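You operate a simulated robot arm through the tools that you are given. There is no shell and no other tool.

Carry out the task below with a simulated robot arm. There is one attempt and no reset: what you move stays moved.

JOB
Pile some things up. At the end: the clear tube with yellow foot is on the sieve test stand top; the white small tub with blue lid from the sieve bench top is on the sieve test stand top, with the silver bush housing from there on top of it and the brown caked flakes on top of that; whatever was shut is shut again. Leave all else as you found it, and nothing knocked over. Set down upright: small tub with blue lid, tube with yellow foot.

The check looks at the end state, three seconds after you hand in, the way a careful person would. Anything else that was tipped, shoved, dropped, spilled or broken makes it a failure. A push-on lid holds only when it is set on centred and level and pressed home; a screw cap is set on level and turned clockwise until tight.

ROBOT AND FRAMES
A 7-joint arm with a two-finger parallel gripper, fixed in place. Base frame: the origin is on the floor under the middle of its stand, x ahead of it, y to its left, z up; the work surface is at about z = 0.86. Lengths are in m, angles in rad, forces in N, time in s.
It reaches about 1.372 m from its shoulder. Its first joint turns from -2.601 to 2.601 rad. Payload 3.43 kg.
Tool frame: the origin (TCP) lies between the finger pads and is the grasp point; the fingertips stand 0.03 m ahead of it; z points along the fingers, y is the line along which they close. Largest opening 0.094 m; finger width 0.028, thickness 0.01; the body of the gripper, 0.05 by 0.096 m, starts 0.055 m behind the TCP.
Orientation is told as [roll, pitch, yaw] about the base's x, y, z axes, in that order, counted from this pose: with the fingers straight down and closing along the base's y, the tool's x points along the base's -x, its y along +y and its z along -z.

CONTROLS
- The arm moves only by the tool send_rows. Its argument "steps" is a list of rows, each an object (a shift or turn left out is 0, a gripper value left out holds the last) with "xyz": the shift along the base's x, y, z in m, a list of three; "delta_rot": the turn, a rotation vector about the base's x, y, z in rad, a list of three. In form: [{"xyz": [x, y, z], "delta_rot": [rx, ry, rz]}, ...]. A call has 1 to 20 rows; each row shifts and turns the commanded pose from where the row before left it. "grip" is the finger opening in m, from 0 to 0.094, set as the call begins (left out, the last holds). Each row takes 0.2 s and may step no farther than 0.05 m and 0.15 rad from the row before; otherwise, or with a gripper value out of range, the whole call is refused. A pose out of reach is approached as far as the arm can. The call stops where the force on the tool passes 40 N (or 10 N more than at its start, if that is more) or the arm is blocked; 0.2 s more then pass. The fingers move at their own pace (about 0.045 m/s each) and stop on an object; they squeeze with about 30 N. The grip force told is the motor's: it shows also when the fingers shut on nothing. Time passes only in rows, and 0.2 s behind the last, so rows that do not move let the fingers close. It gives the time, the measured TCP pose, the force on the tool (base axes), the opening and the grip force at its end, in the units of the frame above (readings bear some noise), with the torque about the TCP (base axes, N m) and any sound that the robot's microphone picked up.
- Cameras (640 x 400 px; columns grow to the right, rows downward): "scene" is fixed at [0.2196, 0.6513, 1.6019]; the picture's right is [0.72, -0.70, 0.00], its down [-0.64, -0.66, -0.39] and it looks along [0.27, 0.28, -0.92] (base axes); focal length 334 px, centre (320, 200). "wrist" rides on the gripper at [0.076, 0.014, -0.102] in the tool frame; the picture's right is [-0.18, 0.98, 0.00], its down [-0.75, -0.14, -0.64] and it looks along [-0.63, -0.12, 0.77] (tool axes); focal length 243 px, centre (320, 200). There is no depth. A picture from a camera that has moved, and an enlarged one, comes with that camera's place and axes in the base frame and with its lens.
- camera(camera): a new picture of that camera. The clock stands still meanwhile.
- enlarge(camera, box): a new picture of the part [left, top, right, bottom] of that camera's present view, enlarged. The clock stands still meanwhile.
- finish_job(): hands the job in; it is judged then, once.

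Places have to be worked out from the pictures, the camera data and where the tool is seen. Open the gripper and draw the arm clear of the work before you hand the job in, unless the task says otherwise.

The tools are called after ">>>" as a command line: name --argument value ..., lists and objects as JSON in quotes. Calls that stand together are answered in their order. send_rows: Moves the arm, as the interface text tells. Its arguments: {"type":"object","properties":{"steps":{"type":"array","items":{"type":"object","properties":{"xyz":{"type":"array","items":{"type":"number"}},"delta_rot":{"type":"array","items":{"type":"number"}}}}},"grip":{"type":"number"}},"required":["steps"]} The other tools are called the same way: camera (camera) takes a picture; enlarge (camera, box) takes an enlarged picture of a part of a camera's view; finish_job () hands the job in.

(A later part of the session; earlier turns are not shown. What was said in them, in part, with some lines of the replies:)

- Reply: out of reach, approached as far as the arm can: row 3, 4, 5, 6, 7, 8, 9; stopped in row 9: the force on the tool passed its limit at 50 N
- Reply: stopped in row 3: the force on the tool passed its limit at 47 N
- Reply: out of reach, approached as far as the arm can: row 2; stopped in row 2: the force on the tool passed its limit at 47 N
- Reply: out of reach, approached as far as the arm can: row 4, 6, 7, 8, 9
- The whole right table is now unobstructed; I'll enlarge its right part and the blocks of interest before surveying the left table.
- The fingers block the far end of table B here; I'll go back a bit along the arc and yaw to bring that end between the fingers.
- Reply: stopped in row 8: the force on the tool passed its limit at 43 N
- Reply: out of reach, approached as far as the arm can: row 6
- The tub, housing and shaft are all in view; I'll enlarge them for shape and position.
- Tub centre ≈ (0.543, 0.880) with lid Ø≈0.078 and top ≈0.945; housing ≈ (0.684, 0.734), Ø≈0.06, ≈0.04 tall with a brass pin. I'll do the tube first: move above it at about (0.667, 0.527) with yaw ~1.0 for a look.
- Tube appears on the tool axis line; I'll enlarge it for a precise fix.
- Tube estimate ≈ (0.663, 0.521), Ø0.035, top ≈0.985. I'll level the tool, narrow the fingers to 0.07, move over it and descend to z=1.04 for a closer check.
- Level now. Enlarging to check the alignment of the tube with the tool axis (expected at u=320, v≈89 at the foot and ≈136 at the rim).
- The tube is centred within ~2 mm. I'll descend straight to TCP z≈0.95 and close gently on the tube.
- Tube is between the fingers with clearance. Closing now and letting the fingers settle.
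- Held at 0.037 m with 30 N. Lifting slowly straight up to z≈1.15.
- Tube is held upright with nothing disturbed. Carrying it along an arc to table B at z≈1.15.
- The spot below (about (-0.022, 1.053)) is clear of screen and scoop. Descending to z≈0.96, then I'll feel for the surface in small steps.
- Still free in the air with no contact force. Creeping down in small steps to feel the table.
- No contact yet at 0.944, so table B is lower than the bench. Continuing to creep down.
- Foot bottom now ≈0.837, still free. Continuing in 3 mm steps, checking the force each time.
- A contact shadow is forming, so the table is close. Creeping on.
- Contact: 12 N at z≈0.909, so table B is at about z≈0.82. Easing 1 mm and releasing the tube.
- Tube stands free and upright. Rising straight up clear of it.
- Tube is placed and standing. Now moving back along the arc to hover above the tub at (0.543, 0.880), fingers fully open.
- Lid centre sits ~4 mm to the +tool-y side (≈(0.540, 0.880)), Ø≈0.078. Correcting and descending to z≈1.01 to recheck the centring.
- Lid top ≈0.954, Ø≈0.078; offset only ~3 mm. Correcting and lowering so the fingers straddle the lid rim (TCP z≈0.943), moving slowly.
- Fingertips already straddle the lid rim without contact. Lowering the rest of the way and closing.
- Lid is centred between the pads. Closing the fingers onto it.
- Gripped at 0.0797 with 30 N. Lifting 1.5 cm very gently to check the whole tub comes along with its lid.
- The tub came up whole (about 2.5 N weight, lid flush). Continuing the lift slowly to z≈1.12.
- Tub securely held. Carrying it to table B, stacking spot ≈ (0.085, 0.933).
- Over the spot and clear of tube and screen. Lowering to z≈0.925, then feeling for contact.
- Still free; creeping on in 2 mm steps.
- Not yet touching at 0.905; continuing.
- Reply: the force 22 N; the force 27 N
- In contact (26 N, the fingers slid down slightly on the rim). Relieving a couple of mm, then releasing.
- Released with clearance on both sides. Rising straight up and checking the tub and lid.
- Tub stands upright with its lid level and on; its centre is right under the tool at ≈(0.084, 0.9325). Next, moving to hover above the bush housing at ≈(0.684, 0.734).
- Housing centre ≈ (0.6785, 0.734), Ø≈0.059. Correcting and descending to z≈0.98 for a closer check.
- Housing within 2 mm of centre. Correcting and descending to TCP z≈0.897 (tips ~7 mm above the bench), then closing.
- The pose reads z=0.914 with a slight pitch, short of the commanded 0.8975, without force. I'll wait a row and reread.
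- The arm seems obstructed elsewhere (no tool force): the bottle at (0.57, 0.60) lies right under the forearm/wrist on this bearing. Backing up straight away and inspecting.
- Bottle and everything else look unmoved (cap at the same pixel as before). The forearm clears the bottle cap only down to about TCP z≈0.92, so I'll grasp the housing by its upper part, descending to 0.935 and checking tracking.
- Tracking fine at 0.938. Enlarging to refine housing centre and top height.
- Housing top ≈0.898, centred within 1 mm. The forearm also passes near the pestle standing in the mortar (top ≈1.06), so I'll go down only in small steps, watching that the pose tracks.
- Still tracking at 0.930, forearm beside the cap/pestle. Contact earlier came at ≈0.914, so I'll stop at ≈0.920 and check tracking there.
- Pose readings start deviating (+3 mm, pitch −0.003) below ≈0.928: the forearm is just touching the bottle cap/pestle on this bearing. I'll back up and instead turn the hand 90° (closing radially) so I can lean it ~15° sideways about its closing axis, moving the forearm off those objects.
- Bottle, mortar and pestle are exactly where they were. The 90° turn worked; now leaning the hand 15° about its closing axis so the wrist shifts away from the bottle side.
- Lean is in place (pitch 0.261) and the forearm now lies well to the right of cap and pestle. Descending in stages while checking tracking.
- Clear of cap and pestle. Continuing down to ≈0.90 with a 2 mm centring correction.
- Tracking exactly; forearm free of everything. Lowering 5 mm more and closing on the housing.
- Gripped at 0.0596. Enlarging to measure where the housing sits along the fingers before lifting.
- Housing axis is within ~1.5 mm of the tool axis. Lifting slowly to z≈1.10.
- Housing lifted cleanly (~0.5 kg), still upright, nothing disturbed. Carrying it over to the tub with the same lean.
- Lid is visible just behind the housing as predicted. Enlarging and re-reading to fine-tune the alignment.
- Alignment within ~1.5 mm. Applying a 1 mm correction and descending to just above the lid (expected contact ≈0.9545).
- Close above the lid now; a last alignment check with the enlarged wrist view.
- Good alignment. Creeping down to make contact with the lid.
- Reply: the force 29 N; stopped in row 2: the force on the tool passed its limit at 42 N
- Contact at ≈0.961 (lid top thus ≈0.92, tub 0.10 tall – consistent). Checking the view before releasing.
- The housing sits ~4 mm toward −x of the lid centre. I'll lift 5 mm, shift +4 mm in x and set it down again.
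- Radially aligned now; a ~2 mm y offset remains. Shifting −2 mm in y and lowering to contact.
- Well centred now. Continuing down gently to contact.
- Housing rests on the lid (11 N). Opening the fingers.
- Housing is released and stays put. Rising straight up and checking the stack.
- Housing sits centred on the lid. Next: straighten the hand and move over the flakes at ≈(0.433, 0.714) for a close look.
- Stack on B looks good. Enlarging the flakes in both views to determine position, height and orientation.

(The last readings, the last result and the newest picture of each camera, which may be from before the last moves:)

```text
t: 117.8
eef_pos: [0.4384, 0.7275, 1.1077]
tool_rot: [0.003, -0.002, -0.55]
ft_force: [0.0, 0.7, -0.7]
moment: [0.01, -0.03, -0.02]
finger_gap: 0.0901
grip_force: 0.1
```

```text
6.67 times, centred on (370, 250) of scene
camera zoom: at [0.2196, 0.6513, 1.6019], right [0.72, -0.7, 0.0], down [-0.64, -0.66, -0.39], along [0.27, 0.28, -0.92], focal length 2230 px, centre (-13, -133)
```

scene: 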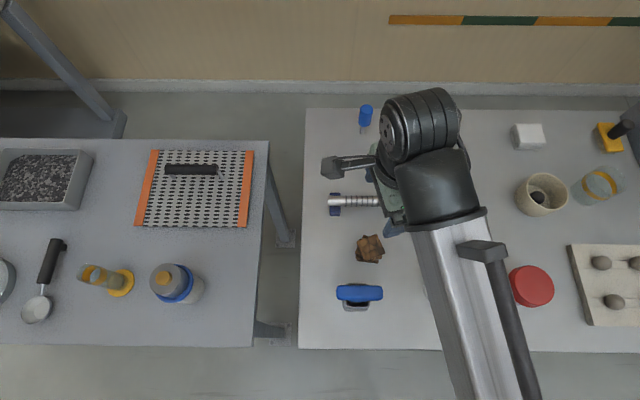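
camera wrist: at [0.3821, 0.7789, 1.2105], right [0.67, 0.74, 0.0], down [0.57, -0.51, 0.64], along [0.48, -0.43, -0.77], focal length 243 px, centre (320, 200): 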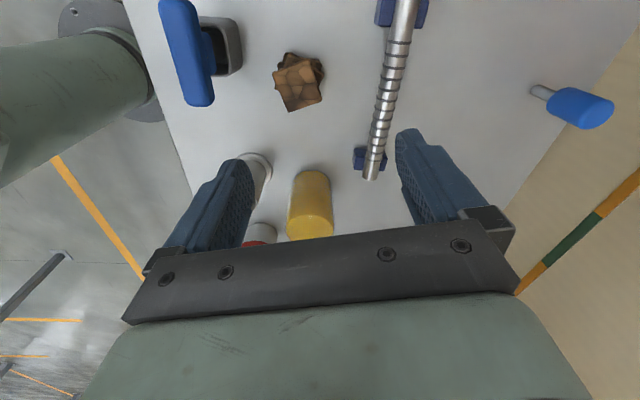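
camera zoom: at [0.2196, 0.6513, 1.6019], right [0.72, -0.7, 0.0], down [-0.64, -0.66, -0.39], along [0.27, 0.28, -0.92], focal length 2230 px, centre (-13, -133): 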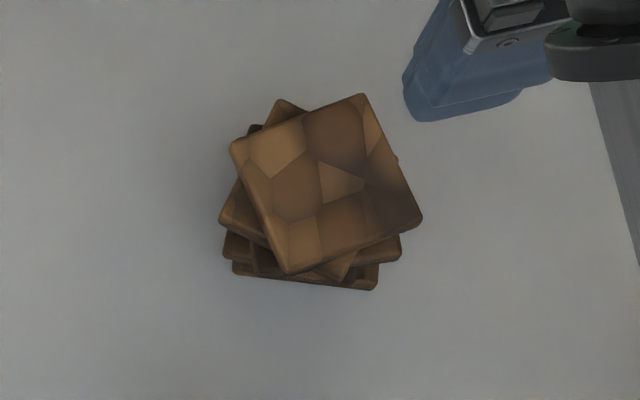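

The flakes are a caked stack of ~0.045 squares at different angles, centre ≈(0.4225, 0.7075), top ≈0.90–0.915. I'll turn so the jaws close along ~70° (between the corner diagonals), clear of the blue handle and the shaft, and descend to z≈1.0 for a refined look.

>>> send_rows --steps '[{"xyz": [-0.008, -0.01, -0.02], "delta_rot": [0, 0, 0.1]}, {"xyz": [-0.008, -0.01, -0.02], "delta_rot": [0, 0, 0.1]}, {"xyz": [0, 0, -0.03]}, {"xyz": [0, 0, -0.03]}, {}]'

>>> camera --camera "wrist"

>>> enlarge --camera "wrist" --box '[240, 50, 400, 210]'

>>> camera --camera "scene"

```text
t: 119.0
eef_pos: [0.4244, 0.7062, 1.0116]
tool_rot: [0.004, -0.001, -0.348]
ft_force: [-0.7, 0.8, -0.4]
moment: [-0.01, 0.03, 0.02]
finger_gap: 0.0898
grip_force: 0.1
```

```text
taken
camera wrist: at [0.3592, 0.7465, 1.1133], right [0.51, 0.86, 0.0], down [0.66, -0.39, 0.64], along [0.55, -0.32, -0.77], focal length 243 px, centre (320, 200)
```

wrist: 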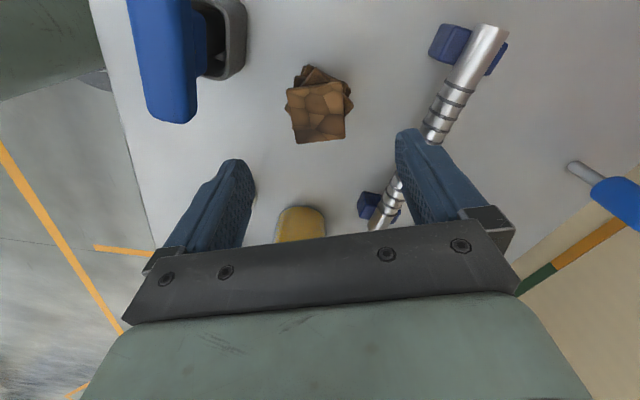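

```text
2.50 times, centred on (320, 130) of wrist
camera zoom: at [0.3592, 0.7465, 1.1133], right [0.51, 0.86, 0.0], down [0.66, -0.39, 0.64], along [0.55, -0.32, -0.77], focal length 606 px, centre (320, 375)
```

zoom: 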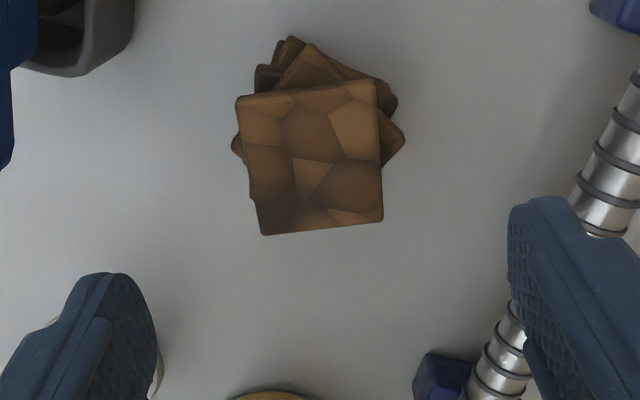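

```text
taken
```

scene: 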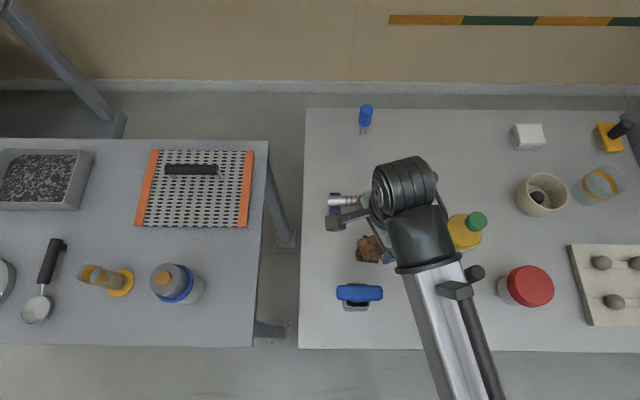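

Stack axis ≈ (0.4235, 0.7042), top ≈0.90. Correcting 2.5 mm and descending to 0.94, checking clearances.

>>> send_rows --steps '[{"xyz": [-0.0009, -0.0024, -0.02]}, {"xyz": [0, 0, -0.02]}, {"xyz": [0, 0, -0.02]}, {"xyz": [0, 0, -0.012]}, {}]'

>>> camera --camera "wrist"

>>> camera --camera "scene"

```text
t: 120.2
eef_pos: [0.423, 0.7058, 0.9381]
tool_rot: [0.003, -0.001, -0.348]
ft_force: [1.1, 1.2, -0.7]
moment: [-0.03, -0.03, 0.01]
finger_gap: 0.0898
grip_force: 0.0
```

```text
taken
camera wrist: at [0.3571, 0.7439, 1.0405], right [0.51, 0.86, 0.0], down [0.66, -0.39, 0.64], along [0.55, -0.32, -0.77], focal length 243 px, centre (320, 200)
```

wrist: 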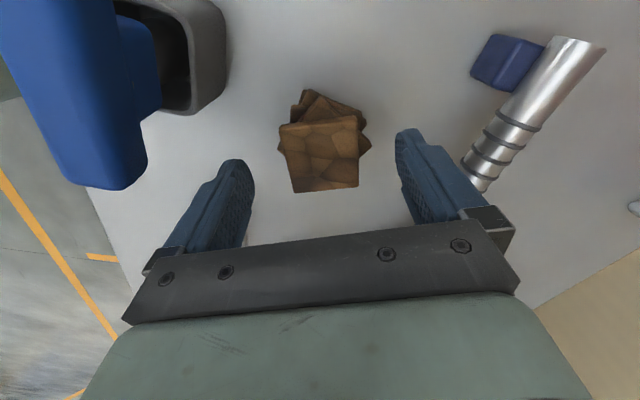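

```text
taken
```

scene: 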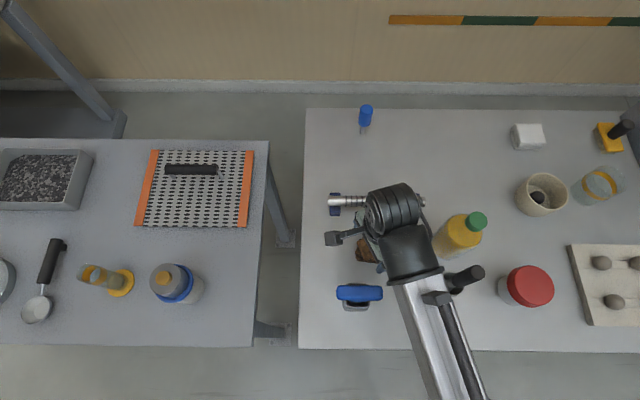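

Handle, shaft and pestle all have clearance. Descending to ≈0.897 while checking that the pose tracks.

>>> send_rows --steps '[{"xyz": [0, 0, -0.012]}, {"xyz": [0, 0, -0.01]}, {"xyz": [0, 0, -0.008]}, {}, {}]'

>>> send_rows --steps '[{"xyz": [0, 0, -0.006]}, {"xyz": [0, 0, -0.004]}, {}, {}]'

>>> camera --camera "wrist"

>>> enlarge --camera "scene" --box '[310, 180, 510, 340]'

```text
t: 121.4
eef_pos: [0.4236, 0.7048, 0.9071]
tool_rot: [0.004, -0.001, -0.348]
ft_force: [0.2, -0.9, 0.2]
moment: [0.01, 0.01, -0.02]
finger_gap: 0.0898
grip_force: 0.0
```

```text
t: 122.4
eef_pos: [0.4239, 0.705, 0.8984]
tool_rot: [0.003, -0.002, -0.348]
ft_force: [-1.2, -0.5, 0.4]
moment: [-0.05, 0.02, -0.04]
finger_gap: 0.0899
grip_force: 0.0
```

```text
taken
camera wrist: at [0.3577, 0.7438, 1.0003], right [0.51, 0.86, 0.0], down [0.66, -0.39, 0.64], along [0.55, -0.32, -0.77], focal length 243 px, centre (320, 200)
```

wrist: 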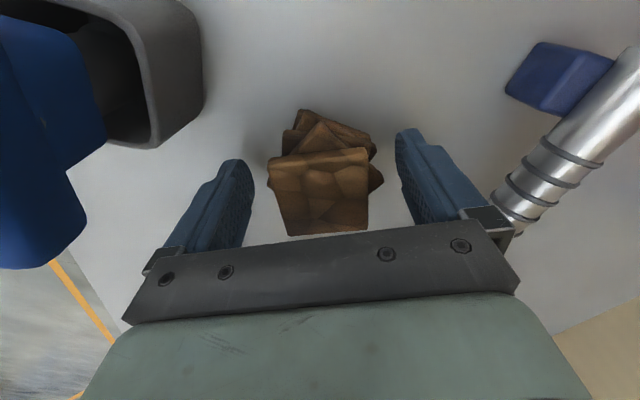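

```text
2.50 times, centred on (410, 260) of scene
camera zoom: at [0.2196, 0.6513, 1.6019], right [0.72, -0.7, 0.0], down [-0.64, -0.66, -0.39], along [0.27, 0.28, -0.92], focal length 836 px, centre (95, 50)
```

zoom: 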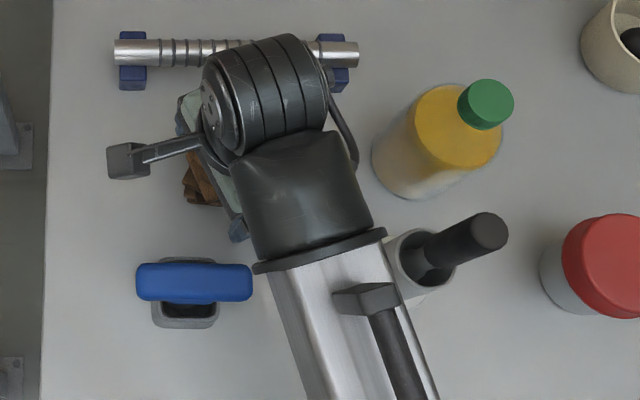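

Good tracking, no contact. Closing on the flakes.

>>> send_rows --grip 0.04 --steps '[{}, {}, {}, {}]'

>>> camera --camera "wrist"

>>> enlarge --camera "wrist" --box '[240, 90, 400, 240]'

```text
t: 123.4
eef_pos: [0.4241, 0.7048, 0.8977]
tool_rot: [0.002, -0.004, -0.347]
ft_force: [0.1, 1.0, 2.6]
moment: [-0.05, 0.05, -0.04]
finger_gap: 0.0501
grip_force: 29.4
```

```text
taken
camera wrist: at [0.3577, 0.7438, 1.0005], right [0.51, 0.86, 0.0], down [0.66, -0.39, 0.64], along [0.55, -0.32, -0.77], focal length 243 px, centre (320, 200)
```

wrist: 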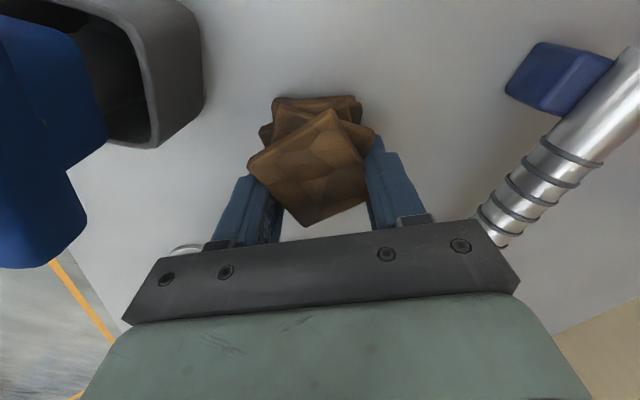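

```text
2.67 times, centred on (320, 165) of wrist
camera zoom: at [0.3577, 0.7438, 1.0005], right [0.51, 0.86, 0.0], down [0.66, -0.39, 0.64], along [0.55, -0.32, -0.77], focal length 647 px, centre (320, 293)
```

zoom: 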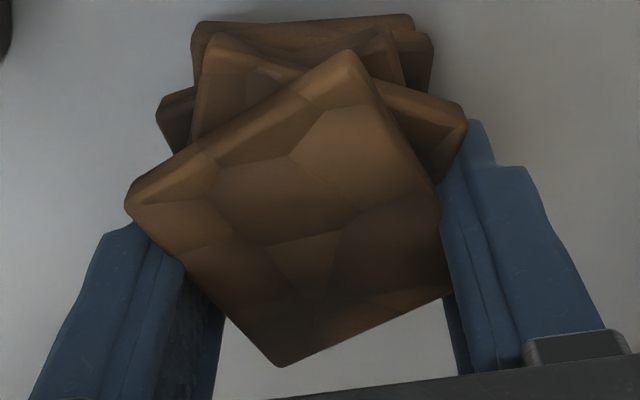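

The caked stack turned as one body and seated flat against the pads (0.050 m), but ~12 mm off-centre along the fingers' width. I'll reopen, shift 12.5 mm along the pad direction and regrasp centred.

>>> send_rows --grip 0.085 --steps '[{}, {}, {}, {"xyz": [-0.0059, 0.0021, 0]}, {"xyz": [-0.0058, 0.0021, 0]}, {}]'

>>> camera --camera "wrist"

>>> enlarge --camera "wrist" --box '[240, 90, 400, 240]'

```text
t: 124.8
eef_pos: [0.4131, 0.7096, 0.8974]
tool_rot: [0.003, -0.002, -0.346]
ft_force: [0.6, 0.5, -0.1]
moment: [-0.02, 0.03, -0.01]
finger_gap: 0.0848
grip_force: 0.1
```

```text
taken
camera wrist: at [0.3461, 0.7482, 0.9999], right [0.51, 0.86, 0.0], down [0.66, -0.39, 0.64], along [0.55, -0.32, -0.77], focal length 243 px, centre (320, 200)
```

wrist: 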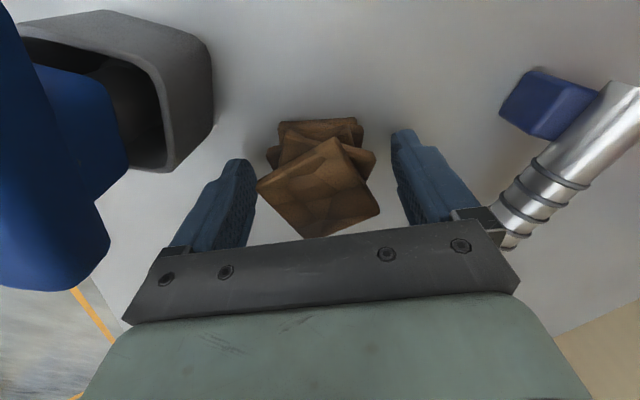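

```text
2.67 times, centred on (320, 165) of wrist
camera zoom: at [0.3461, 0.7482, 0.9999], right [0.51, 0.86, 0.0], down [0.66, -0.39, 0.64], along [0.55, -0.32, -0.77], focal length 647 px, centre (320, 293)
```

zoom: 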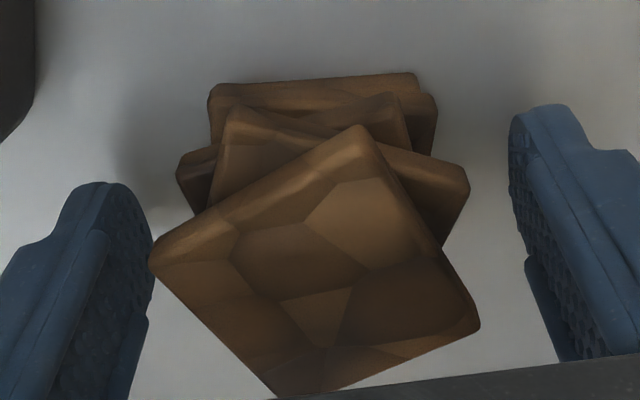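

Stack is now centred under the tool. Closing again and inspecting the grip.

>>> send_rows --grip 0.04 --steps '[{}, {}, {}, {}]'

>>> enlarge --camera "wrist" --box '[240, 90, 400, 240]'

>>> enlarge --camera "scene" --box '[310, 180, 470, 340]'

```text
t: 125.8
eef_pos: [0.4122, 0.7094, 0.8971]
tool_rot: [0.003, -0.002, -0.346]
ft_force: [-1.2, -0.5, 2.5]
moment: [-0.08, 0.01, -0.03]
finger_gap: 0.05
grip_force: 29.9
```

```text
2.67 times, centred on (320, 165) of wrist
camera zoom: at [0.3461, 0.7481, 1.0001], right [0.51, 0.86, 0.0], down [0.66, -0.39, 0.64], along [0.55, -0.32, -0.77], focal length 647 px, centre (320, 293)
```

zoom: 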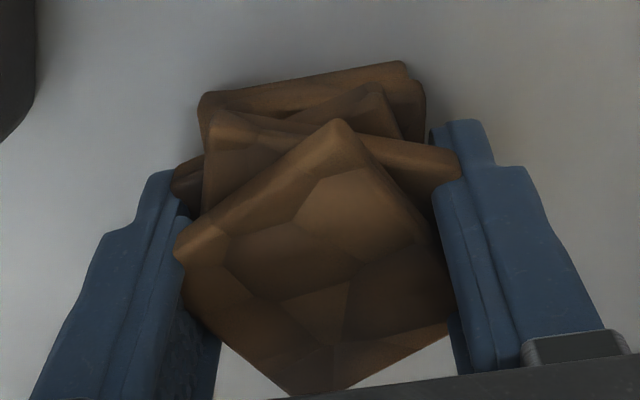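

```text
2.50 times, centred on (390, 260) of scene
camera zoom: at [0.2196, 0.6513, 1.6019], right [0.72, -0.7, 0.0], down [-0.64, -0.66, -0.39], along [0.27, 0.28, -0.92], focal length 836 px, centre (145, 50)
```

zoom: 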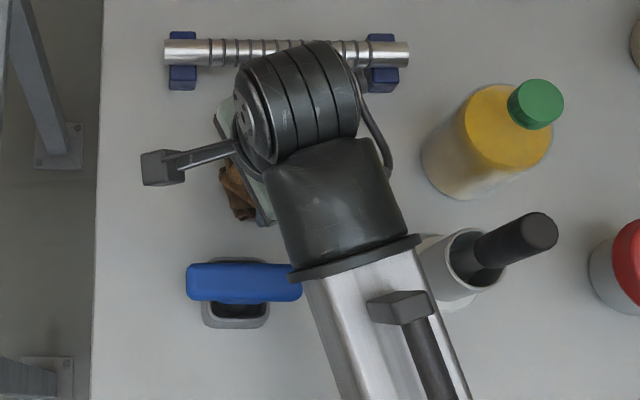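

Now held centred at 0.050 m with 30 N. Lifting slowly.

>>> send_rows --steps '[{"xyz": [0, 0, 0.003]}, {"xyz": [0, 0, 0.006]}, {"xyz": [0, 0, 0.01]}, {"xyz": [0, 0, 0.015]}, {}]'

>>> enlarge --camera "wrist" --box '[240, 90, 400, 240]'

```text
t: 127.0
eef_pos: [0.4113, 0.7084, 0.932]
tool_rot: [0.004, -0.003, -0.347]
ft_force: [-0.9, 0.4, -1.1]
moment: [0.05, -0.01, -0.02]
finger_gap: 0.0495
grip_force: 30.0
```

```text
2.67 times, centred on (320, 165) of wrist
camera zoom: at [0.3457, 0.7477, 1.0343], right [0.51, 0.86, 0.0], down [0.66, -0.39, 0.64], along [0.55, -0.32, -0.77], focal length 647 px, centre (320, 293)
```

zoom: 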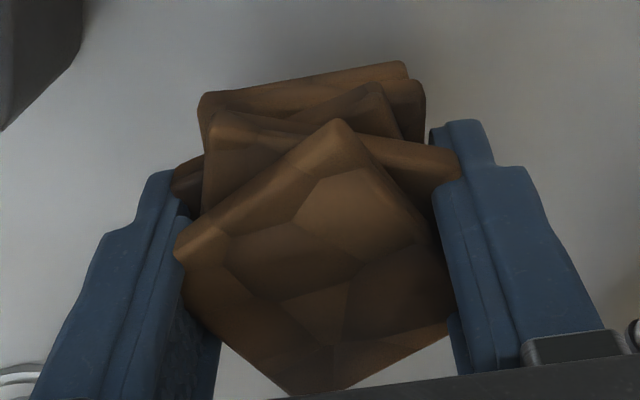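

The stack is held firmly without any shift in the grip. Lifting to z≈1.08 and carrying it to above the housing on table B.

>>> send_rows --steps '[{"xyz": [0, 0, 0.02]}, {"xyz": [0, 0, 0.028]}, {"xyz": [0, 0, 0.03]}, {"xyz": [0, 0, 0.03]}, {"xyz": [0, 0, 0.025]}, {"xyz": [0, 0, 0.015]}, {"xyz": [-0.0212, 0.023, 0], "delta_rot": [0, 0, 0.0361]}, {"xyz": [-0.0224, 0.0224, 0], "delta_rot": [0, 0, 0.0361]}, {"xyz": [-0.0234, 0.0217, 0], "delta_rot": [0, 0, 0.0361]}, {"xyz": [-0.0246, 0.021, 0], "delta_rot": [0, 0, 0.0361]}, {"xyz": [-0.0257, 0.0203, 0], "delta_rot": [0, 0, 0.0361]}, {"xyz": [-0.0266, 0.0195, 0], "delta_rot": [0, 0, 0.0361]}, {"xyz": [-0.0276, 0.0185, 0], "delta_rot": [0, 0, 0.0361]}, {"xyz": [-0.0288, 0.0177, 0], "delta_rot": [0, 0, 0.0361]}, {"xyz": [-0.0296, 0.0166, 0], "delta_rot": [0, 0, 0.0361]}, {"xyz": [-0.0306, 0.0156, 0], "delta_rot": [0, 0, 0.0361]}, {"xyz": [-0.0314, 0.0146, 0], "delta_rot": [0, 0, 0.0361]}, {"xyz": [-0.0324, 0.0135, 0], "delta_rot": [0, 0, 0.0361]}, {}]'

>>> camera --camera "wrist"

>>> camera --camera "scene"

```text
t: 131.0
eef_pos: [0.0876, 0.9346, 1.0805]
tool_rot: [0.004, -0.003, 0.088]
ft_force: [-0.4, -0.4, 0.4]
moment: [0.02, -0.02, 0.01]
finger_gap: 0.0497
grip_force: 30.2
```

```text
taken
camera wrist: at [0.0117, 0.9423, 1.1827], right [0.1, 1.0, 0.0], down [0.76, -0.08, 0.64], along [0.64, -0.06, -0.77], focal length 243 px, centre (320, 200)
```

wrist: 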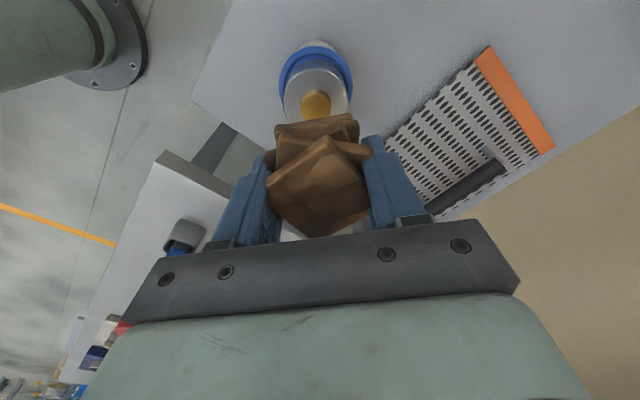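

```text
taken
```

scene: 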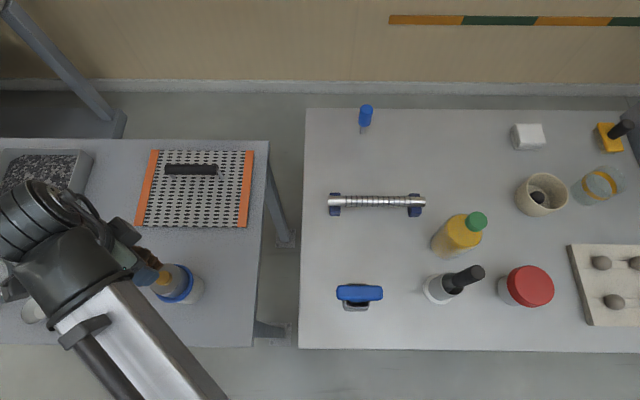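

Flakes hang above the stack. Enlarging to align with the pin and housing.

>>> enlarge --camera "wrist" --box '[250, 30, 390, 150]'

>>> enlarge --camera "wrist" --box '[240, 90, 400, 240]'

```text
3.33 times, centred on (320, 90) of wrist
camera zoom: at [0.0117, 0.9423, 1.1827], right [0.1, 1.0, 0.0], down [0.76, -0.08, 0.64], along [0.64, -0.06, -0.77], focal length 809 px, centre (320, 567)
```

zoom: 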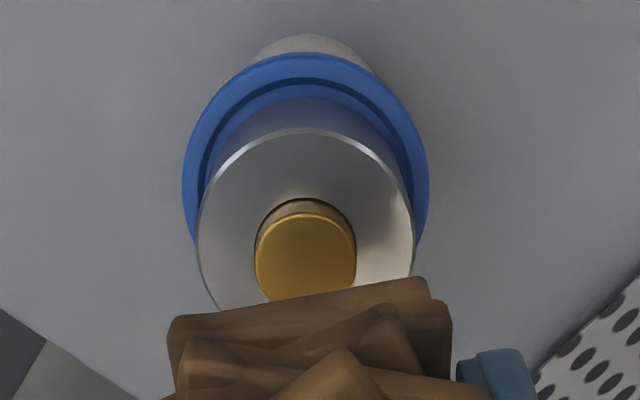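

```text
2.67 times, centred on (320, 165) of wrist
camera zoom: at [0.0117, 0.9423, 1.1827], right [0.1, 1.0, 0.0], down [0.76, -0.08, 0.64], along [0.64, -0.06, -0.77], focal length 647 px, centre (320, 293)
```

zoom: 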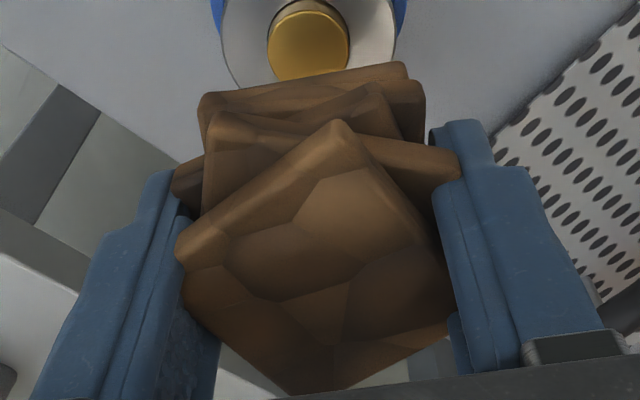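

Pin axis is ~3–4 mm off in y; correcting by (−1.7, −3.5) mm and descending to z≈1.025.

>>> send_rows --steps '[{"xyz": [-0.0017, -0.0035, -0.01]}, {"xyz": [0, 0, -0.02]}, {"xyz": [0, 0, -0.015]}, {"xyz": [0, 0, -0.01]}, {}]'

>>> enlarge --camera "wrist" --box '[240, 60, 400, 240]'

>>> enlarge --camera "scene" --box '[100, 220, 240, 320]'

```text
t: 132.2
eef_pos: [0.087, 0.929, 1.0236]
tool_rot: [0.004, -0.001, 0.085]
ft_force: [-1.0, 0.4, -1.1]
moment: [0.0, -0.04, -0.01]
finger_gap: 0.0497
grip_force: 29.6
```

```text
2.22 times, centred on (320, 150) of wrist
camera zoom: at [0.0105, 0.9374, 1.1274], right [0.1, 1.0, 0.0], down [0.76, -0.08, 0.64], along [0.64, -0.06, -0.77], focal length 539 px, centre (320, 311)
```

zoom: 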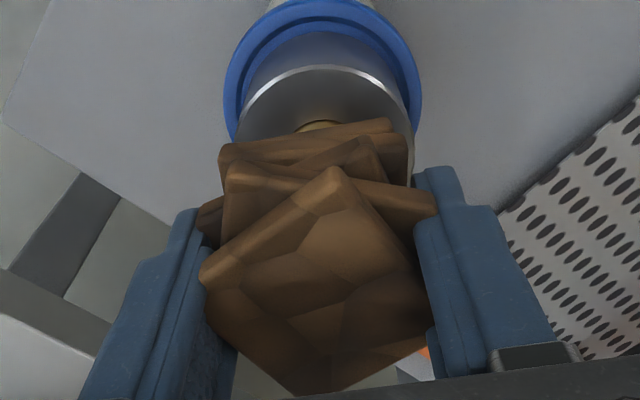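

```text
4.00 times, centred on (170, 270) of scene
camera zoom: at [0.2196, 0.6513, 1.6019], right [0.72, -0.7, 0.0], down [-0.64, -0.66, -0.39], along [0.27, 0.28, -0.92], focal length 1338 px, centre (920, -80)
```

zoom: 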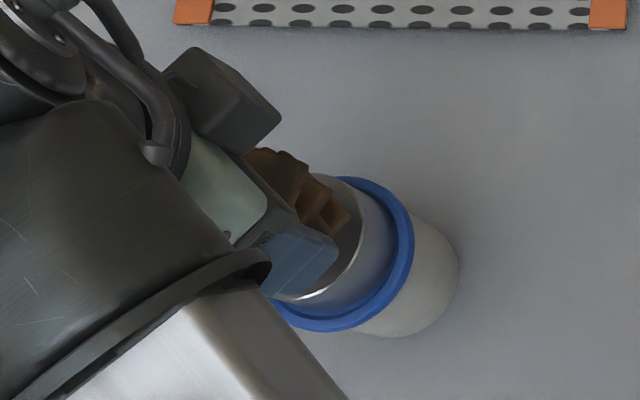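

Radial alignment good; pin is now ~2 mm to +y. Correcting 2 mm and creeping down towards contact (expected ≈1.005).

>>> send_rows --steps '[{"xyz": [0, 0.002, -0.004]}, {"xyz": [0, 0, -0.004]}, {}]'

>>> enlarge --camera "wrist" --box '[240, 60, 400, 240]'

>>> send_rows --steps '[{"xyz": [0, 0, -0.002]}, {"xyz": [0, 0, -0.002]}, {}]'

```text
t: 133.0
eef_pos: [0.0856, 0.9331, 1.0169]
tool_rot: [0.004, -0.002, 0.085]
ft_force: [0.1, -0.1, -0.4]
moment: [0.01, -0.03, -0.01]
finger_gap: 0.0498
grip_force: 30.1
```

```text
2.22 times, centred on (320, 150) of wrist
camera zoom: at [0.0104, 0.9394, 1.1192], right [0.1, 1.0, 0.0], down [0.76, -0.08, 0.64], along [0.64, -0.06, -0.77], focal length 539 px, centre (320, 311)
```

zoom: 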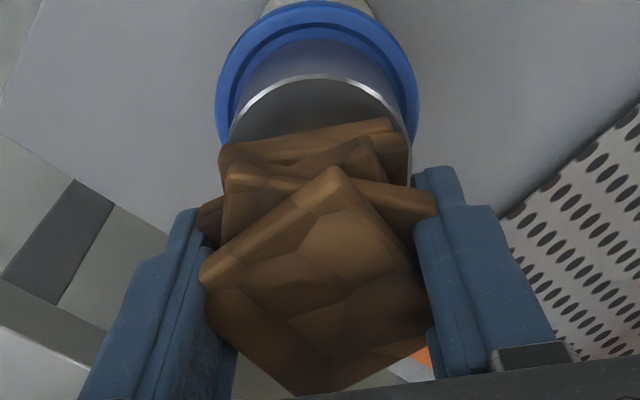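

```text
t: 133.8
eef_pos: [0.086, 0.9331, 1.0126]
tool_rot: [0.004, -0.001, 0.087]
ft_force: [-1.2, 0.3, 0.0]
moment: [0.0, -0.01, 0.01]
finger_gap: 0.0499
grip_force: 29.6
```

Aligned within ~1.5 mm. Continuing down in 1.5 mm steps until contact.

>>> send_rows --steps '[{"xyz": [0, 0.0008, -0.0015]}, {"xyz": [0, 0, -0.0015]}, {}]'

>>> send_rows --steps '[{"xyz": [0, 0, -0.0015]}, {"xyz": [0, 0, -0.001]}, {}]'

```text
t: 134.6
eef_pos: [0.0873, 0.9328, 1.0089]
tool_rot: [0.004, 0.0, 0.086]
ft_force: [-0.2, 0.1, -0.4]
moment: [0.04, 0.01, -0.01]
finger_gap: 0.0499
grip_force: 30.3
```

```text
t: 135.4
eef_pos: [0.0865, 0.9341, 1.0071]
tool_rot: [0.004, -0.002, 0.085]
ft_force: [-0.5, -0.7, -0.5]
moment: [-0.01, 0.02, 0.0]
finger_gap: 0.0498
grip_force: 29.9
```

Not touching yet at 1.007. Continuing.

>>> send_rows --steps '[{"xyz": [0, 0, -0.0015]}, {}]'

>>> send_rows --steps '[{"xyz": [0, 0, -0.0015]}, {}]'

>>> send_rows --steps '[{"xyz": [0, 0, -0.0015]}, {}]'

```text
t: 136.0
eef_pos: [0.0854, 0.9331, 1.0058]
tool_rot: [0.004, -0.002, 0.084]
ft_force: [-0.4, -0.1, -1.1]
moment: [-0.01, 0.02, -0.02]
finger_gap: 0.0499
grip_force: 30.2
```

```text
t: 136.6
eef_pos: [0.0853, 0.9325, 1.0045]
tool_rot: [0.002, -0.002, 0.086]
ft_force: [0.3, 0.9, -0.3]
moment: [-0.01, 0.03, -0.01]
finger_gap: 0.0497
grip_force: 29.8
```

```text
t: 137.2
eef_pos: [0.0842, 0.9329, 1.002]
tool_rot: [0.003, -0.002, 0.085]
ft_force: [0.0, 0.9, -1.6]
moment: [0.05, 0.0, 0.0]
finger_gap: 0.0498
grip_force: 29.9
```

Still free at 1.002; continuing 1 mm at a time.

>>> send_rows --steps '[{"xyz": [0, 0, -0.001]}, {}]'

>>> send_rows --steps '[{"xyz": [0, 0, -0.001]}, {}]'

>>> send_rows --steps '[{"xyz": [0, 0, -0.001]}, {}]'

>>> enlarge --camera "wrist" --box '[240, 60, 400, 240]'

```text
t: 137.8
eef_pos: [0.0854, 0.9334, 1.0009]
tool_rot: [0.003, -0.003, 0.085]
ft_force: [0.4, -0.1, -1.8]
moment: [0.0, 0.0, 0.02]
finger_gap: 0.0497
grip_force: 30.4
```

```text
t: 138.4
eef_pos: [0.0872, 0.9329, 1.0005]
tool_rot: [0.005, -0.002, 0.086]
ft_force: [-1.1, -0.2, -1.1]
moment: [0.02, 0.0, 0.03]
finger_gap: 0.0499
grip_force: 29.5
```

```text
t: 139.0
eef_pos: [0.0865, 0.9342, 1.0004]
tool_rot: [0.002, -0.001, 0.086]
ft_force: [0.2, 0.0, -1.1]
moment: [0.0, 0.01, 0.0]
finger_gap: 0.0499
grip_force: 29.7
```

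```text
2.22 times, centred on (320, 150) of wrist
camera zoom: at [0.0099, 0.9397, 1.1021], right [0.1, 1.0, 0.0], down [0.76, -0.08, 0.64], along [0.64, -0.06, -0.77], focal length 539 px, centre (320, 311)
```

zoom: 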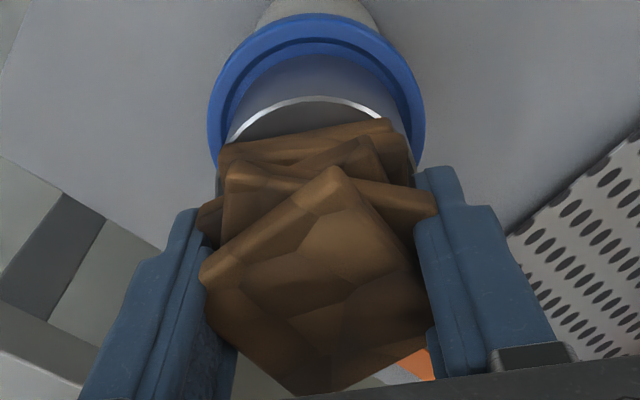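

No contact yet per force; continuing in 1 mm steps.

>>> send_rows --steps '[{"xyz": [0, 0, -0.001]}, {}]'

>>> send_rows --steps '[{"xyz": [0, 0, -0.001]}, {}]'

>>> send_rows --steps '[{"xyz": [0, 0, -0.001]}, {}]'

```text
t: 139.6
eef_pos: [0.0866, 0.9332, 0.9983]
tool_rot: [0.005, -0.002, 0.083]
ft_force: [0.3, 0.5, -0.7]
moment: [0.04, -0.01, -0.02]
finger_gap: 0.0499
grip_force: 30.1
```

```text
t: 140.2
eef_pos: [0.0869, 0.9335, 0.9979]
tool_rot: [0.004, -0.004, 0.084]
ft_force: [1.3, -0.7, 5.6]
moment: [-0.2, -0.11, 0.01]
finger_gap: 0.0498
grip_force: 30.0
```

```text
t: 140.8
eef_pos: [0.0861, 0.9341, 0.9981]
tool_rot: [0.006, -0.003, 0.085]
ft_force: [3.5, 1.9, 20.2]
moment: [-0.13, -0.22, -0.03]
finger_gap: 0.0497
grip_force: 29.9
```

Contact (20 N) at ≈0.998. Looking before releasing.

>>> camera --camera "wrist"

>>> enlarge --camera "scene" --box '[100, 220, 240, 320]'

>>> enlarge --camera "wrist" --box '[260, 80, 380, 160]'

```text
taken
camera wrist: at [0.0096, 0.9399, 1.1003], right [0.1, 1.0, 0.01], down [0.76, -0.08, 0.64], along [0.64, -0.06, -0.77], focal length 243 px, centre (320, 200)
```

wrist: 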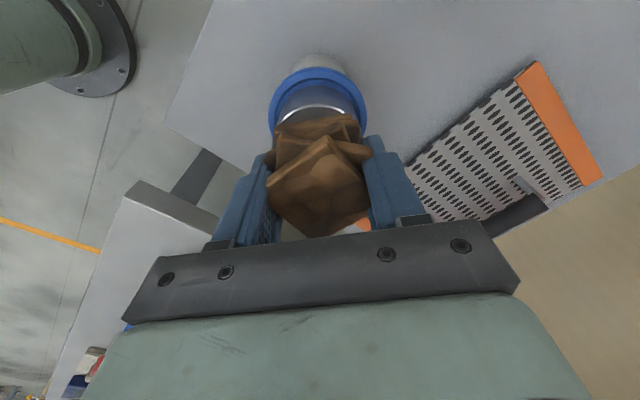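

```text
4.00 times, centred on (170, 270) of scene
camera zoom: at [0.2196, 0.6513, 1.6019], right [0.72, -0.7, 0.0], down [-0.64, -0.66, -0.39], along [0.27, 0.28, -0.92], focal length 1338 px, centre (920, -80)
```

zoom: 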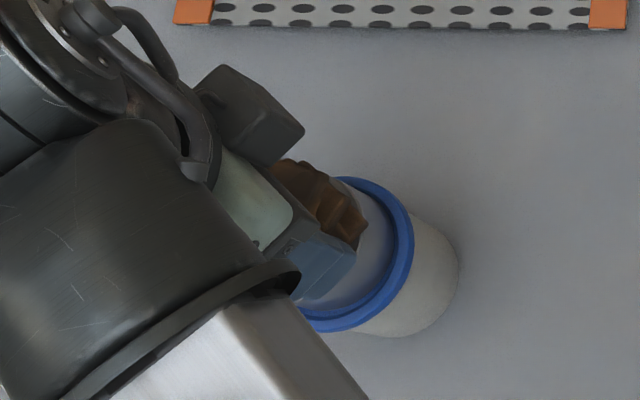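

```text
5.00 times, centred on (320, 120) of wrist
camera zoom: at [0.0096, 0.9399, 1.1003], right [0.1, 1.0, 0.01], down [0.76, -0.08, 0.64], along [0.64, -0.06, -0.77], focal length 1213 px, centre (320, 600)
```

zoom: 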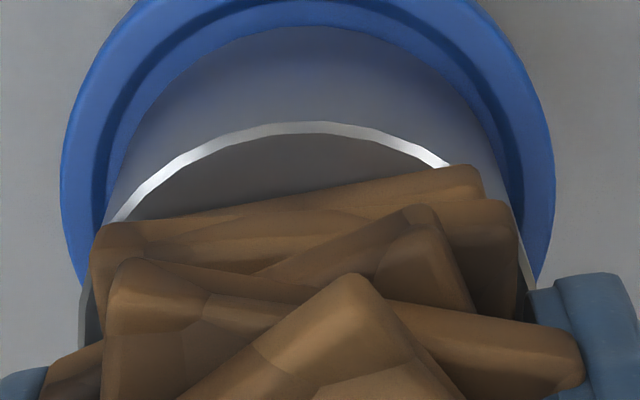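

The flakes rest on the housing. Relieving the pressure slightly and opening the fingers.

>>> send_rows --steps '[{"xyz": [0, 0, 0.001]}, {}]'

>>> send_rows --grip 0.066 --steps '[{}, {}, {}]'

>>> enlarge --camera "wrist" --box '[240, 60, 400, 240]'

```text
t: 141.4
eef_pos: [0.0853, 0.9323, 0.9983]
tool_rot: [0.003, 0.0, 0.086]
ft_force: [2.0, 0.7, 13.3]
moment: [-0.09, -0.1, 0.02]
finger_gap: 0.0499
grip_force: 29.6
```

```text
t: 142.2
eef_pos: [0.0864, 0.9334, 0.998]
tool_rot: [0.004, 0.001, 0.084]
ft_force: [1.0, -0.2, 0.4]
moment: [0.02, 0.0, -0.05]
finger_gap: 0.0664
grip_force: 0.0
```

```text
2.22 times, centred on (320, 150) of wrist
camera zoom: at [0.0097, 0.9406, 1.1], right [0.1, 1.0, 0.0], down [0.76, -0.08, 0.64], along [0.64, -0.06, -0.77], focal length 539 px, centre (320, 311)
```

zoom: 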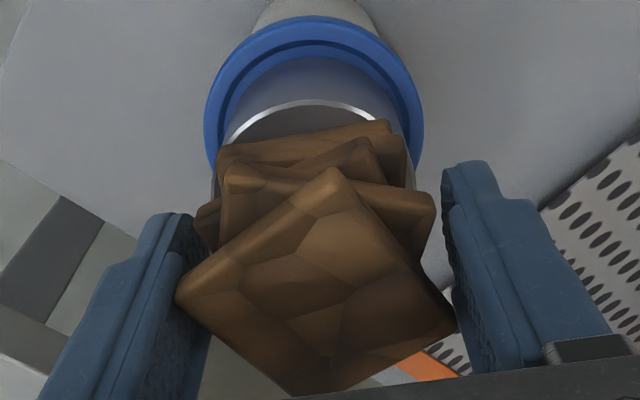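

Flakes stay put. Opening further and rising straight up.

>>> send_rows --grip 0.094 --steps '[{}, {}, {}]'

>>> enlarge --camera "wrist" --box '[240, 60, 400, 240]'

>>> send_rows --steps '[{"xyz": [0, 0, 0.006]}, {"xyz": [0, 0, 0.012]}, {"xyz": [0, 0, 0.02]}, {"xyz": [0, 0, 0.03]}, {"xyz": [0, 0, 0.03]}, {"xyz": [0, 0, 0.03]}, {"xyz": [0, 0, 0.02]}, {}]'

>>> camera --camera "wrist"

>>> enlarge --camera "wrist" --box '[240, 20, 400, 180]'

```text
t: 143.0
eef_pos: [0.0865, 0.9343, 0.9988]
tool_rot: [0.003, -0.002, 0.086]
ft_force: [0.1, -0.2, -0.2]
moment: [0.02, 0.0, 0.01]
finger_gap: 0.0942
grip_force: 0.1
```

```text
2.22 times, centred on (320, 150) of wrist
camera zoom: at [0.0097, 0.9406, 1.1001], right [0.1, 1.0, 0.0], down [0.76, -0.08, 0.64], along [0.64, -0.06, -0.77], focal length 539 px, centre (320, 311)
```

zoom: 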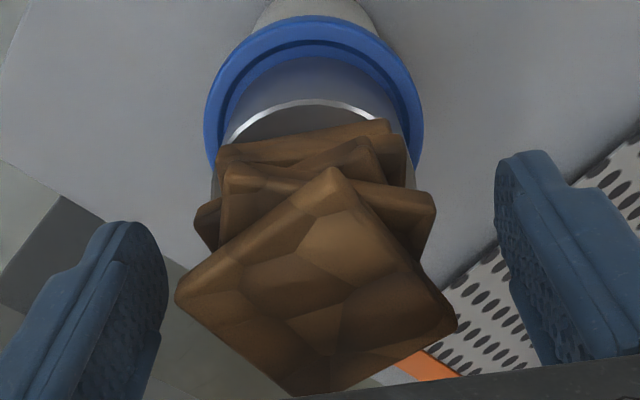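

```text
t: 144.8
eef_pos: [0.0861, 0.933, 1.1454]
tool_rot: [0.004, -0.001, 0.086]
ft_force: [0.1, 0.0, 0.0]
moment: [0.02, 0.0, -0.02]
finger_gap: 0.0942
grip_force: 0.1
```

```text
taken
camera wrist: at [0.0104, 0.9395, 1.2484], right [0.1, 1.0, 0.0], down [0.76, -0.08, 0.64], along [0.64, -0.06, -0.77], focal length 243 px, centre (320, 200)
```

wrist: 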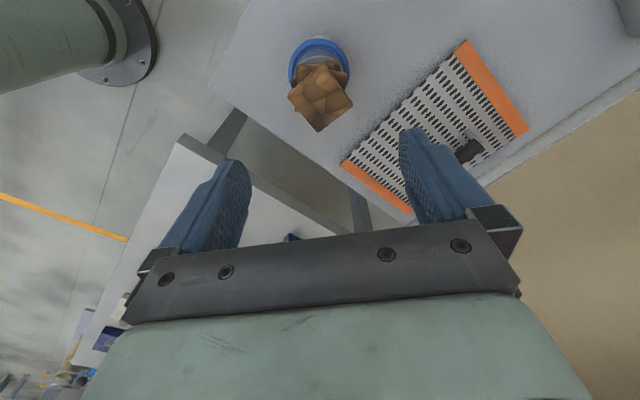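

```text
2.50 times, centred on (320, 100) of wrist
camera zoom: at [0.0104, 0.9395, 1.2484], right [0.1, 1.0, 0.0], down [0.76, -0.08, 0.64], along [0.64, -0.06, -0.77], focal length 606 px, centre (320, 450)
```

zoom: 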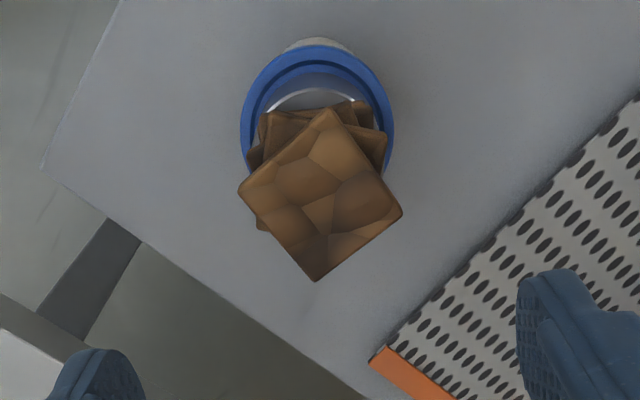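

All three pieces are stacked. Drawing the arm away along the arc at z≈1.15 so the scene camera can see everything.

>>> send_rows --steps '[{"xyz": [0.0357, -0.004, 0.005], "delta_rot": [0, 0, -0.0384]}, {"xyz": [0.0356, -0.0053, 0], "delta_rot": [0, 0, -0.0384]}, {"xyz": [0.0353, -0.0067, 0], "delta_rot": [0, 0, -0.0384]}, {"xyz": [0.0351, -0.0081, 0], "delta_rot": [0, 0, -0.0384]}, {"xyz": [0.0347, -0.0094, 0], "delta_rot": [0, 0, -0.0384]}, {"xyz": [0.0343, -0.0108, 0], "delta_rot": [0, 0, -0.0384]}, {"xyz": [0.034, -0.012, 0], "delta_rot": [0, 0, -0.0384]}, {"xyz": [0.0334, -0.0134, 0], "delta_rot": [0, 0, -0.0384]}, {"xyz": [0.0328, -0.0146, 0], "delta_rot": [0, 0, -0.0384]}, {"xyz": [0.0323, -0.0158, 0], "delta_rot": [0, 0, -0.0384]}, {"xyz": [0.0317, -0.0171, 0], "delta_rot": [0, 0, -0.0384]}, {"xyz": [0.0309, -0.0183, 0], "delta_rot": [0, 0, -0.0384]}, {"xyz": [0.0303, -0.0195, 0], "delta_rot": [0, 0, -0.0384]}, {}]'

>>> camera --camera "scene"

>>> enlarge --camera "scene" --box '[60, 220, 260, 340]'

```text
t: 147.8
eef_pos: [0.5251, 0.7773, 1.152]
tool_rot: [0.003, -0.001, -0.414]
ft_force: [-1.4, 0.2, -0.2]
moment: [0.02, 0.02, 0.02]
finger_gap: 0.0939
grip_force: 0.0
```

```text
taken
```

scene: 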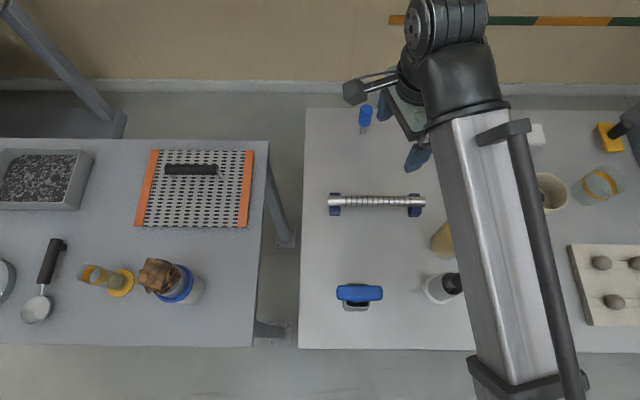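

```text
3.20 times, centred on (160, 280) of scene
camera zoom: at [0.2196, 0.6513, 1.6019], right [0.72, -0.7, 0.0], down [-0.64, -0.66, -0.39], along [0.27, 0.28, -0.92], focal length 1070 px, centre (832, -56)
```

zoom: 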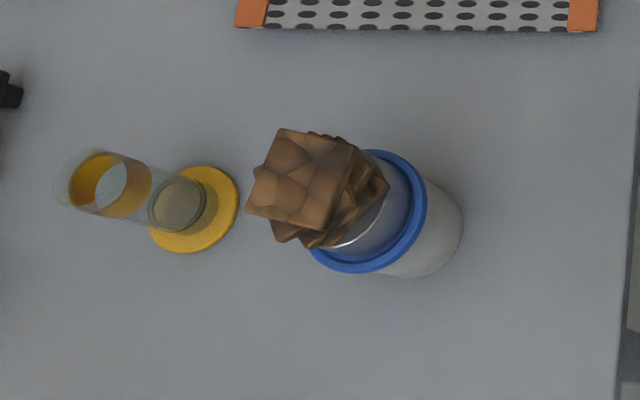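

The pile stands neatly: tub, housing, flakes, with the tube beside it. Moving the arm to the far right side for a full comparison view of the bench.

>>> send_rows --steps '[{"xyz": [0.0265, -0.0251, 0]}, {"xyz": [0.0252, -0.0257, 0]}, {"xyz": [0.0241, -0.0267, 0]}, {"xyz": [0.0229, -0.0274, 0]}, {"xyz": [0.0216, -0.0281, 0]}, {"xyz": [0.0205, -0.0288, 0]}, {"xyz": [0.0191, -0.0294, 0]}, {"xyz": [0.018, -0.0299, 0]}, {"xyz": [0.0166, -0.0305, 0]}, {"xyz": [0.0153, -0.0309, 0]}, {"xyz": [0.014, -0.0313, 0]}, {"xyz": [0.0128, -0.0317, 0]}, {"xyz": [0.0114, -0.0319, 0]}, {"xyz": [0.0101, -0.0322, 0]}, {"xyz": [0.0087, -0.0324, 0]}, {}]'

>>> camera --camera "scene"

>>> enlarge --camera "scene" --box '[60, 220, 260, 340]'

>>> enlarge --camera "scene" --box '[410, 200, 600, 320]'

>>> enlarge --camera "scene" --box '[480, 100, 640, 260]'

>>> enlarge --camera "scene" --box '[310, 180, 470, 340]'

```text
t: 151.2
eef_pos: [0.7906, 0.3347, 1.1495]
tool_rot: [0.004, -0.002, -0.412]
ft_force: [0.1, -0.6, 0.0]
moment: [-0.01, 0.02, -0.02]
finger_gap: 0.094
grip_force: 0.1
```

```text
taken
```

scene: 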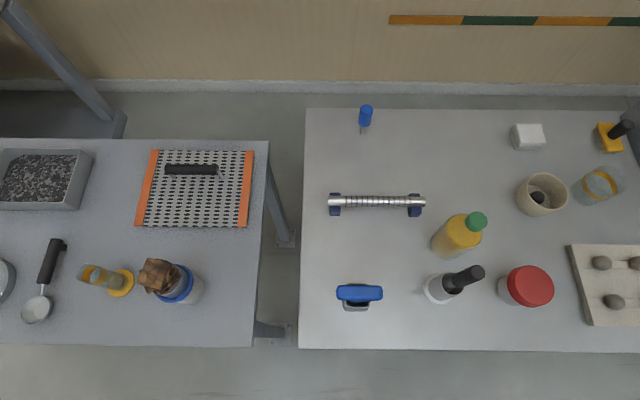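

```text
3.20 times, centred on (160, 280) of scene
camera zoom: at [0.2196, 0.6513, 1.6019], right [0.72, -0.7, 0.0], down [-0.64, -0.66, -0.39], along [0.27, 0.28, -0.92], focal length 1070 px, centre (832, -56)
```

zoom: 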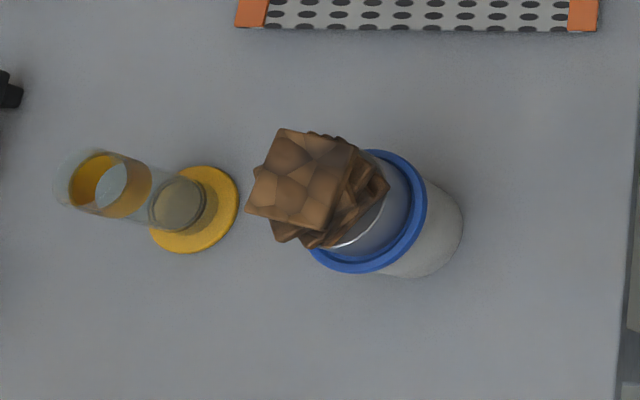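

```text
3.33 times, centred on (505, 260) of scene
camera zoom: at [0.2196, 0.6513, 1.6019], right [0.72, -0.7, 0.0], down [-0.64, -0.66, -0.39], along [0.27, 0.28, -0.92], focal length 1115 px, centre (-297, 0)
```

zoom: 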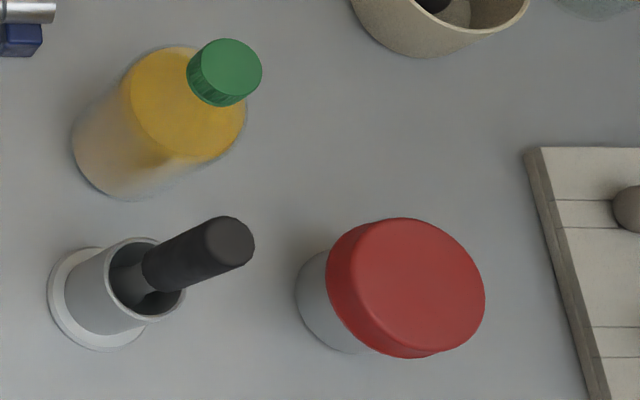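

```text
2.50 times, centred on (560, 180) of scene
camera zoom: at [0.2196, 0.6513, 1.6019], right [0.72, -0.7, 0.0], down [-0.64, -0.66, -0.39], along [0.27, 0.28, -0.92], focal length 836 px, centre (-280, 250)
```

zoom: 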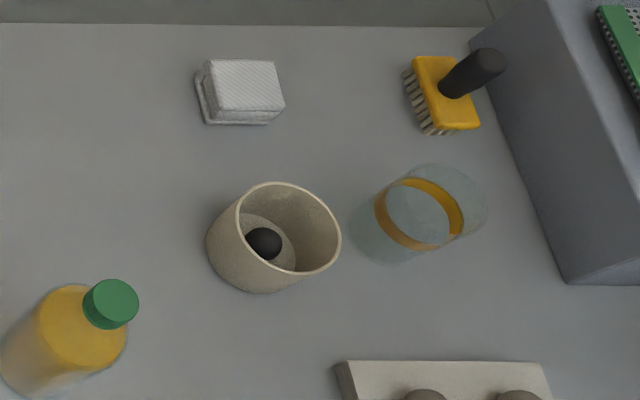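

```text
2.50 times, centred on (390, 260) of scene
camera zoom: at [0.2196, 0.6513, 1.6019], right [0.72, -0.7, 0.0], down [-0.64, -0.66, -0.39], along [0.27, 0.28, -0.92], focal length 836 px, centre (145, 50)
```

zoom: 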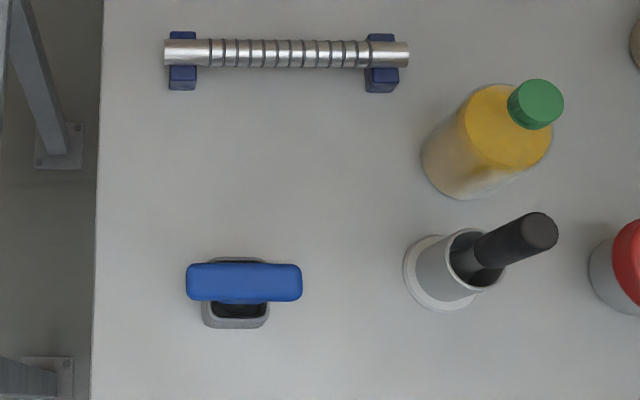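

Everything else matches its starting place, and the pile is stable. One last look toward the −y side to be sure there is no other surface that could be the test stand.

>>> send_rows --steps '[{"delta_rot": [0, 0, -0.12]}, {"delta_rot": [0, 0, -0.12]}, {"delta_rot": [0, 0, -0.12]}, {"delta_rot": [0, 0, -0.12]}, {"delta_rot": [0, 0, -0.12]}, {"delta_rot": [0, 0, -0.12]}, {}]'

>>> camera --camera "wrist"

```text
t: 152.8
eef_pos: [0.7881, 0.3342, 1.1513]
tool_rot: [0.004, -0.003, -1.136]
ft_force: [0.4, 0.6, 0.0]
moment: [0.05, 0.02, 0.01]
finger_gap: 0.0945
grip_force: 0.1
```

```text
taken
camera wrist: at [0.7699, 0.4103, 1.2533], right [0.97, 0.25, 0.0], down [0.19, -0.74, 0.64], along [0.16, -0.62, -0.77], focal length 243 px, centre (320, 200)
```

wrist: 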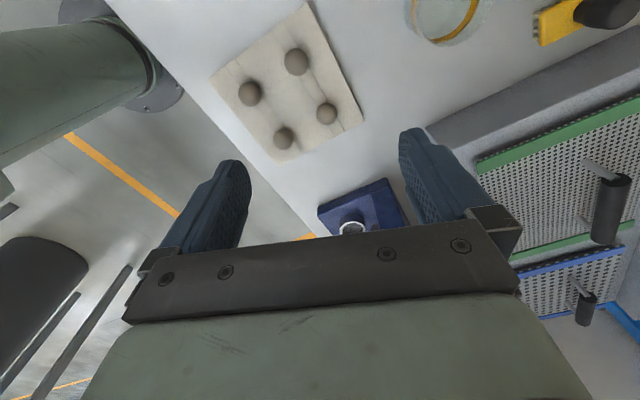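

Only a chair and floor lie on that side, so table B is the test stand. The tube and the pile (tub, housing, flakes) are placed upright, lids untouched and shut, gripper open and clear – handing in.

>>> finish_job

```text
The job is handed in.
```

I handed the job in with everything placed as asked. I don't have the check's result.

- **Tube:** the clear tube with yellow foot stands upright on the test stand, at about (-0.02, 1.05).
- **Pile:** the white tub with blue lid stands upright at about (0.085, 0.93). The silver bush housing sits centred on its lid, and the brown flakes sit on the housing.
- **Lids:** I carried the tub by its lid. The lid stayed seated and level, and I opened nothing.
- **Everything else:** a final camera comparison showed the other bench items where they started. On the first try for the housing, the forearm pressed down briefly, probably on the bottle cap or the pestle. Both look unmoved, and no sound was reported.
- **Which table is which:** I treated the right-hand table as the sieve bench and the left-hand table as the sieve test stand. No labels confirm this. The tub, housing and flakes were all on the right-hand table, and I saw no other table on either side.
- **Flakes:** gripping turned the flakes as one piece before I lifted them. They made contact with the housing about 1 cm lower than the brass pin's height in the pictures suggested. They stayed put after release, and again in a look several seconds later.

The gripper is open and the arm is clear of the pile and the tube.
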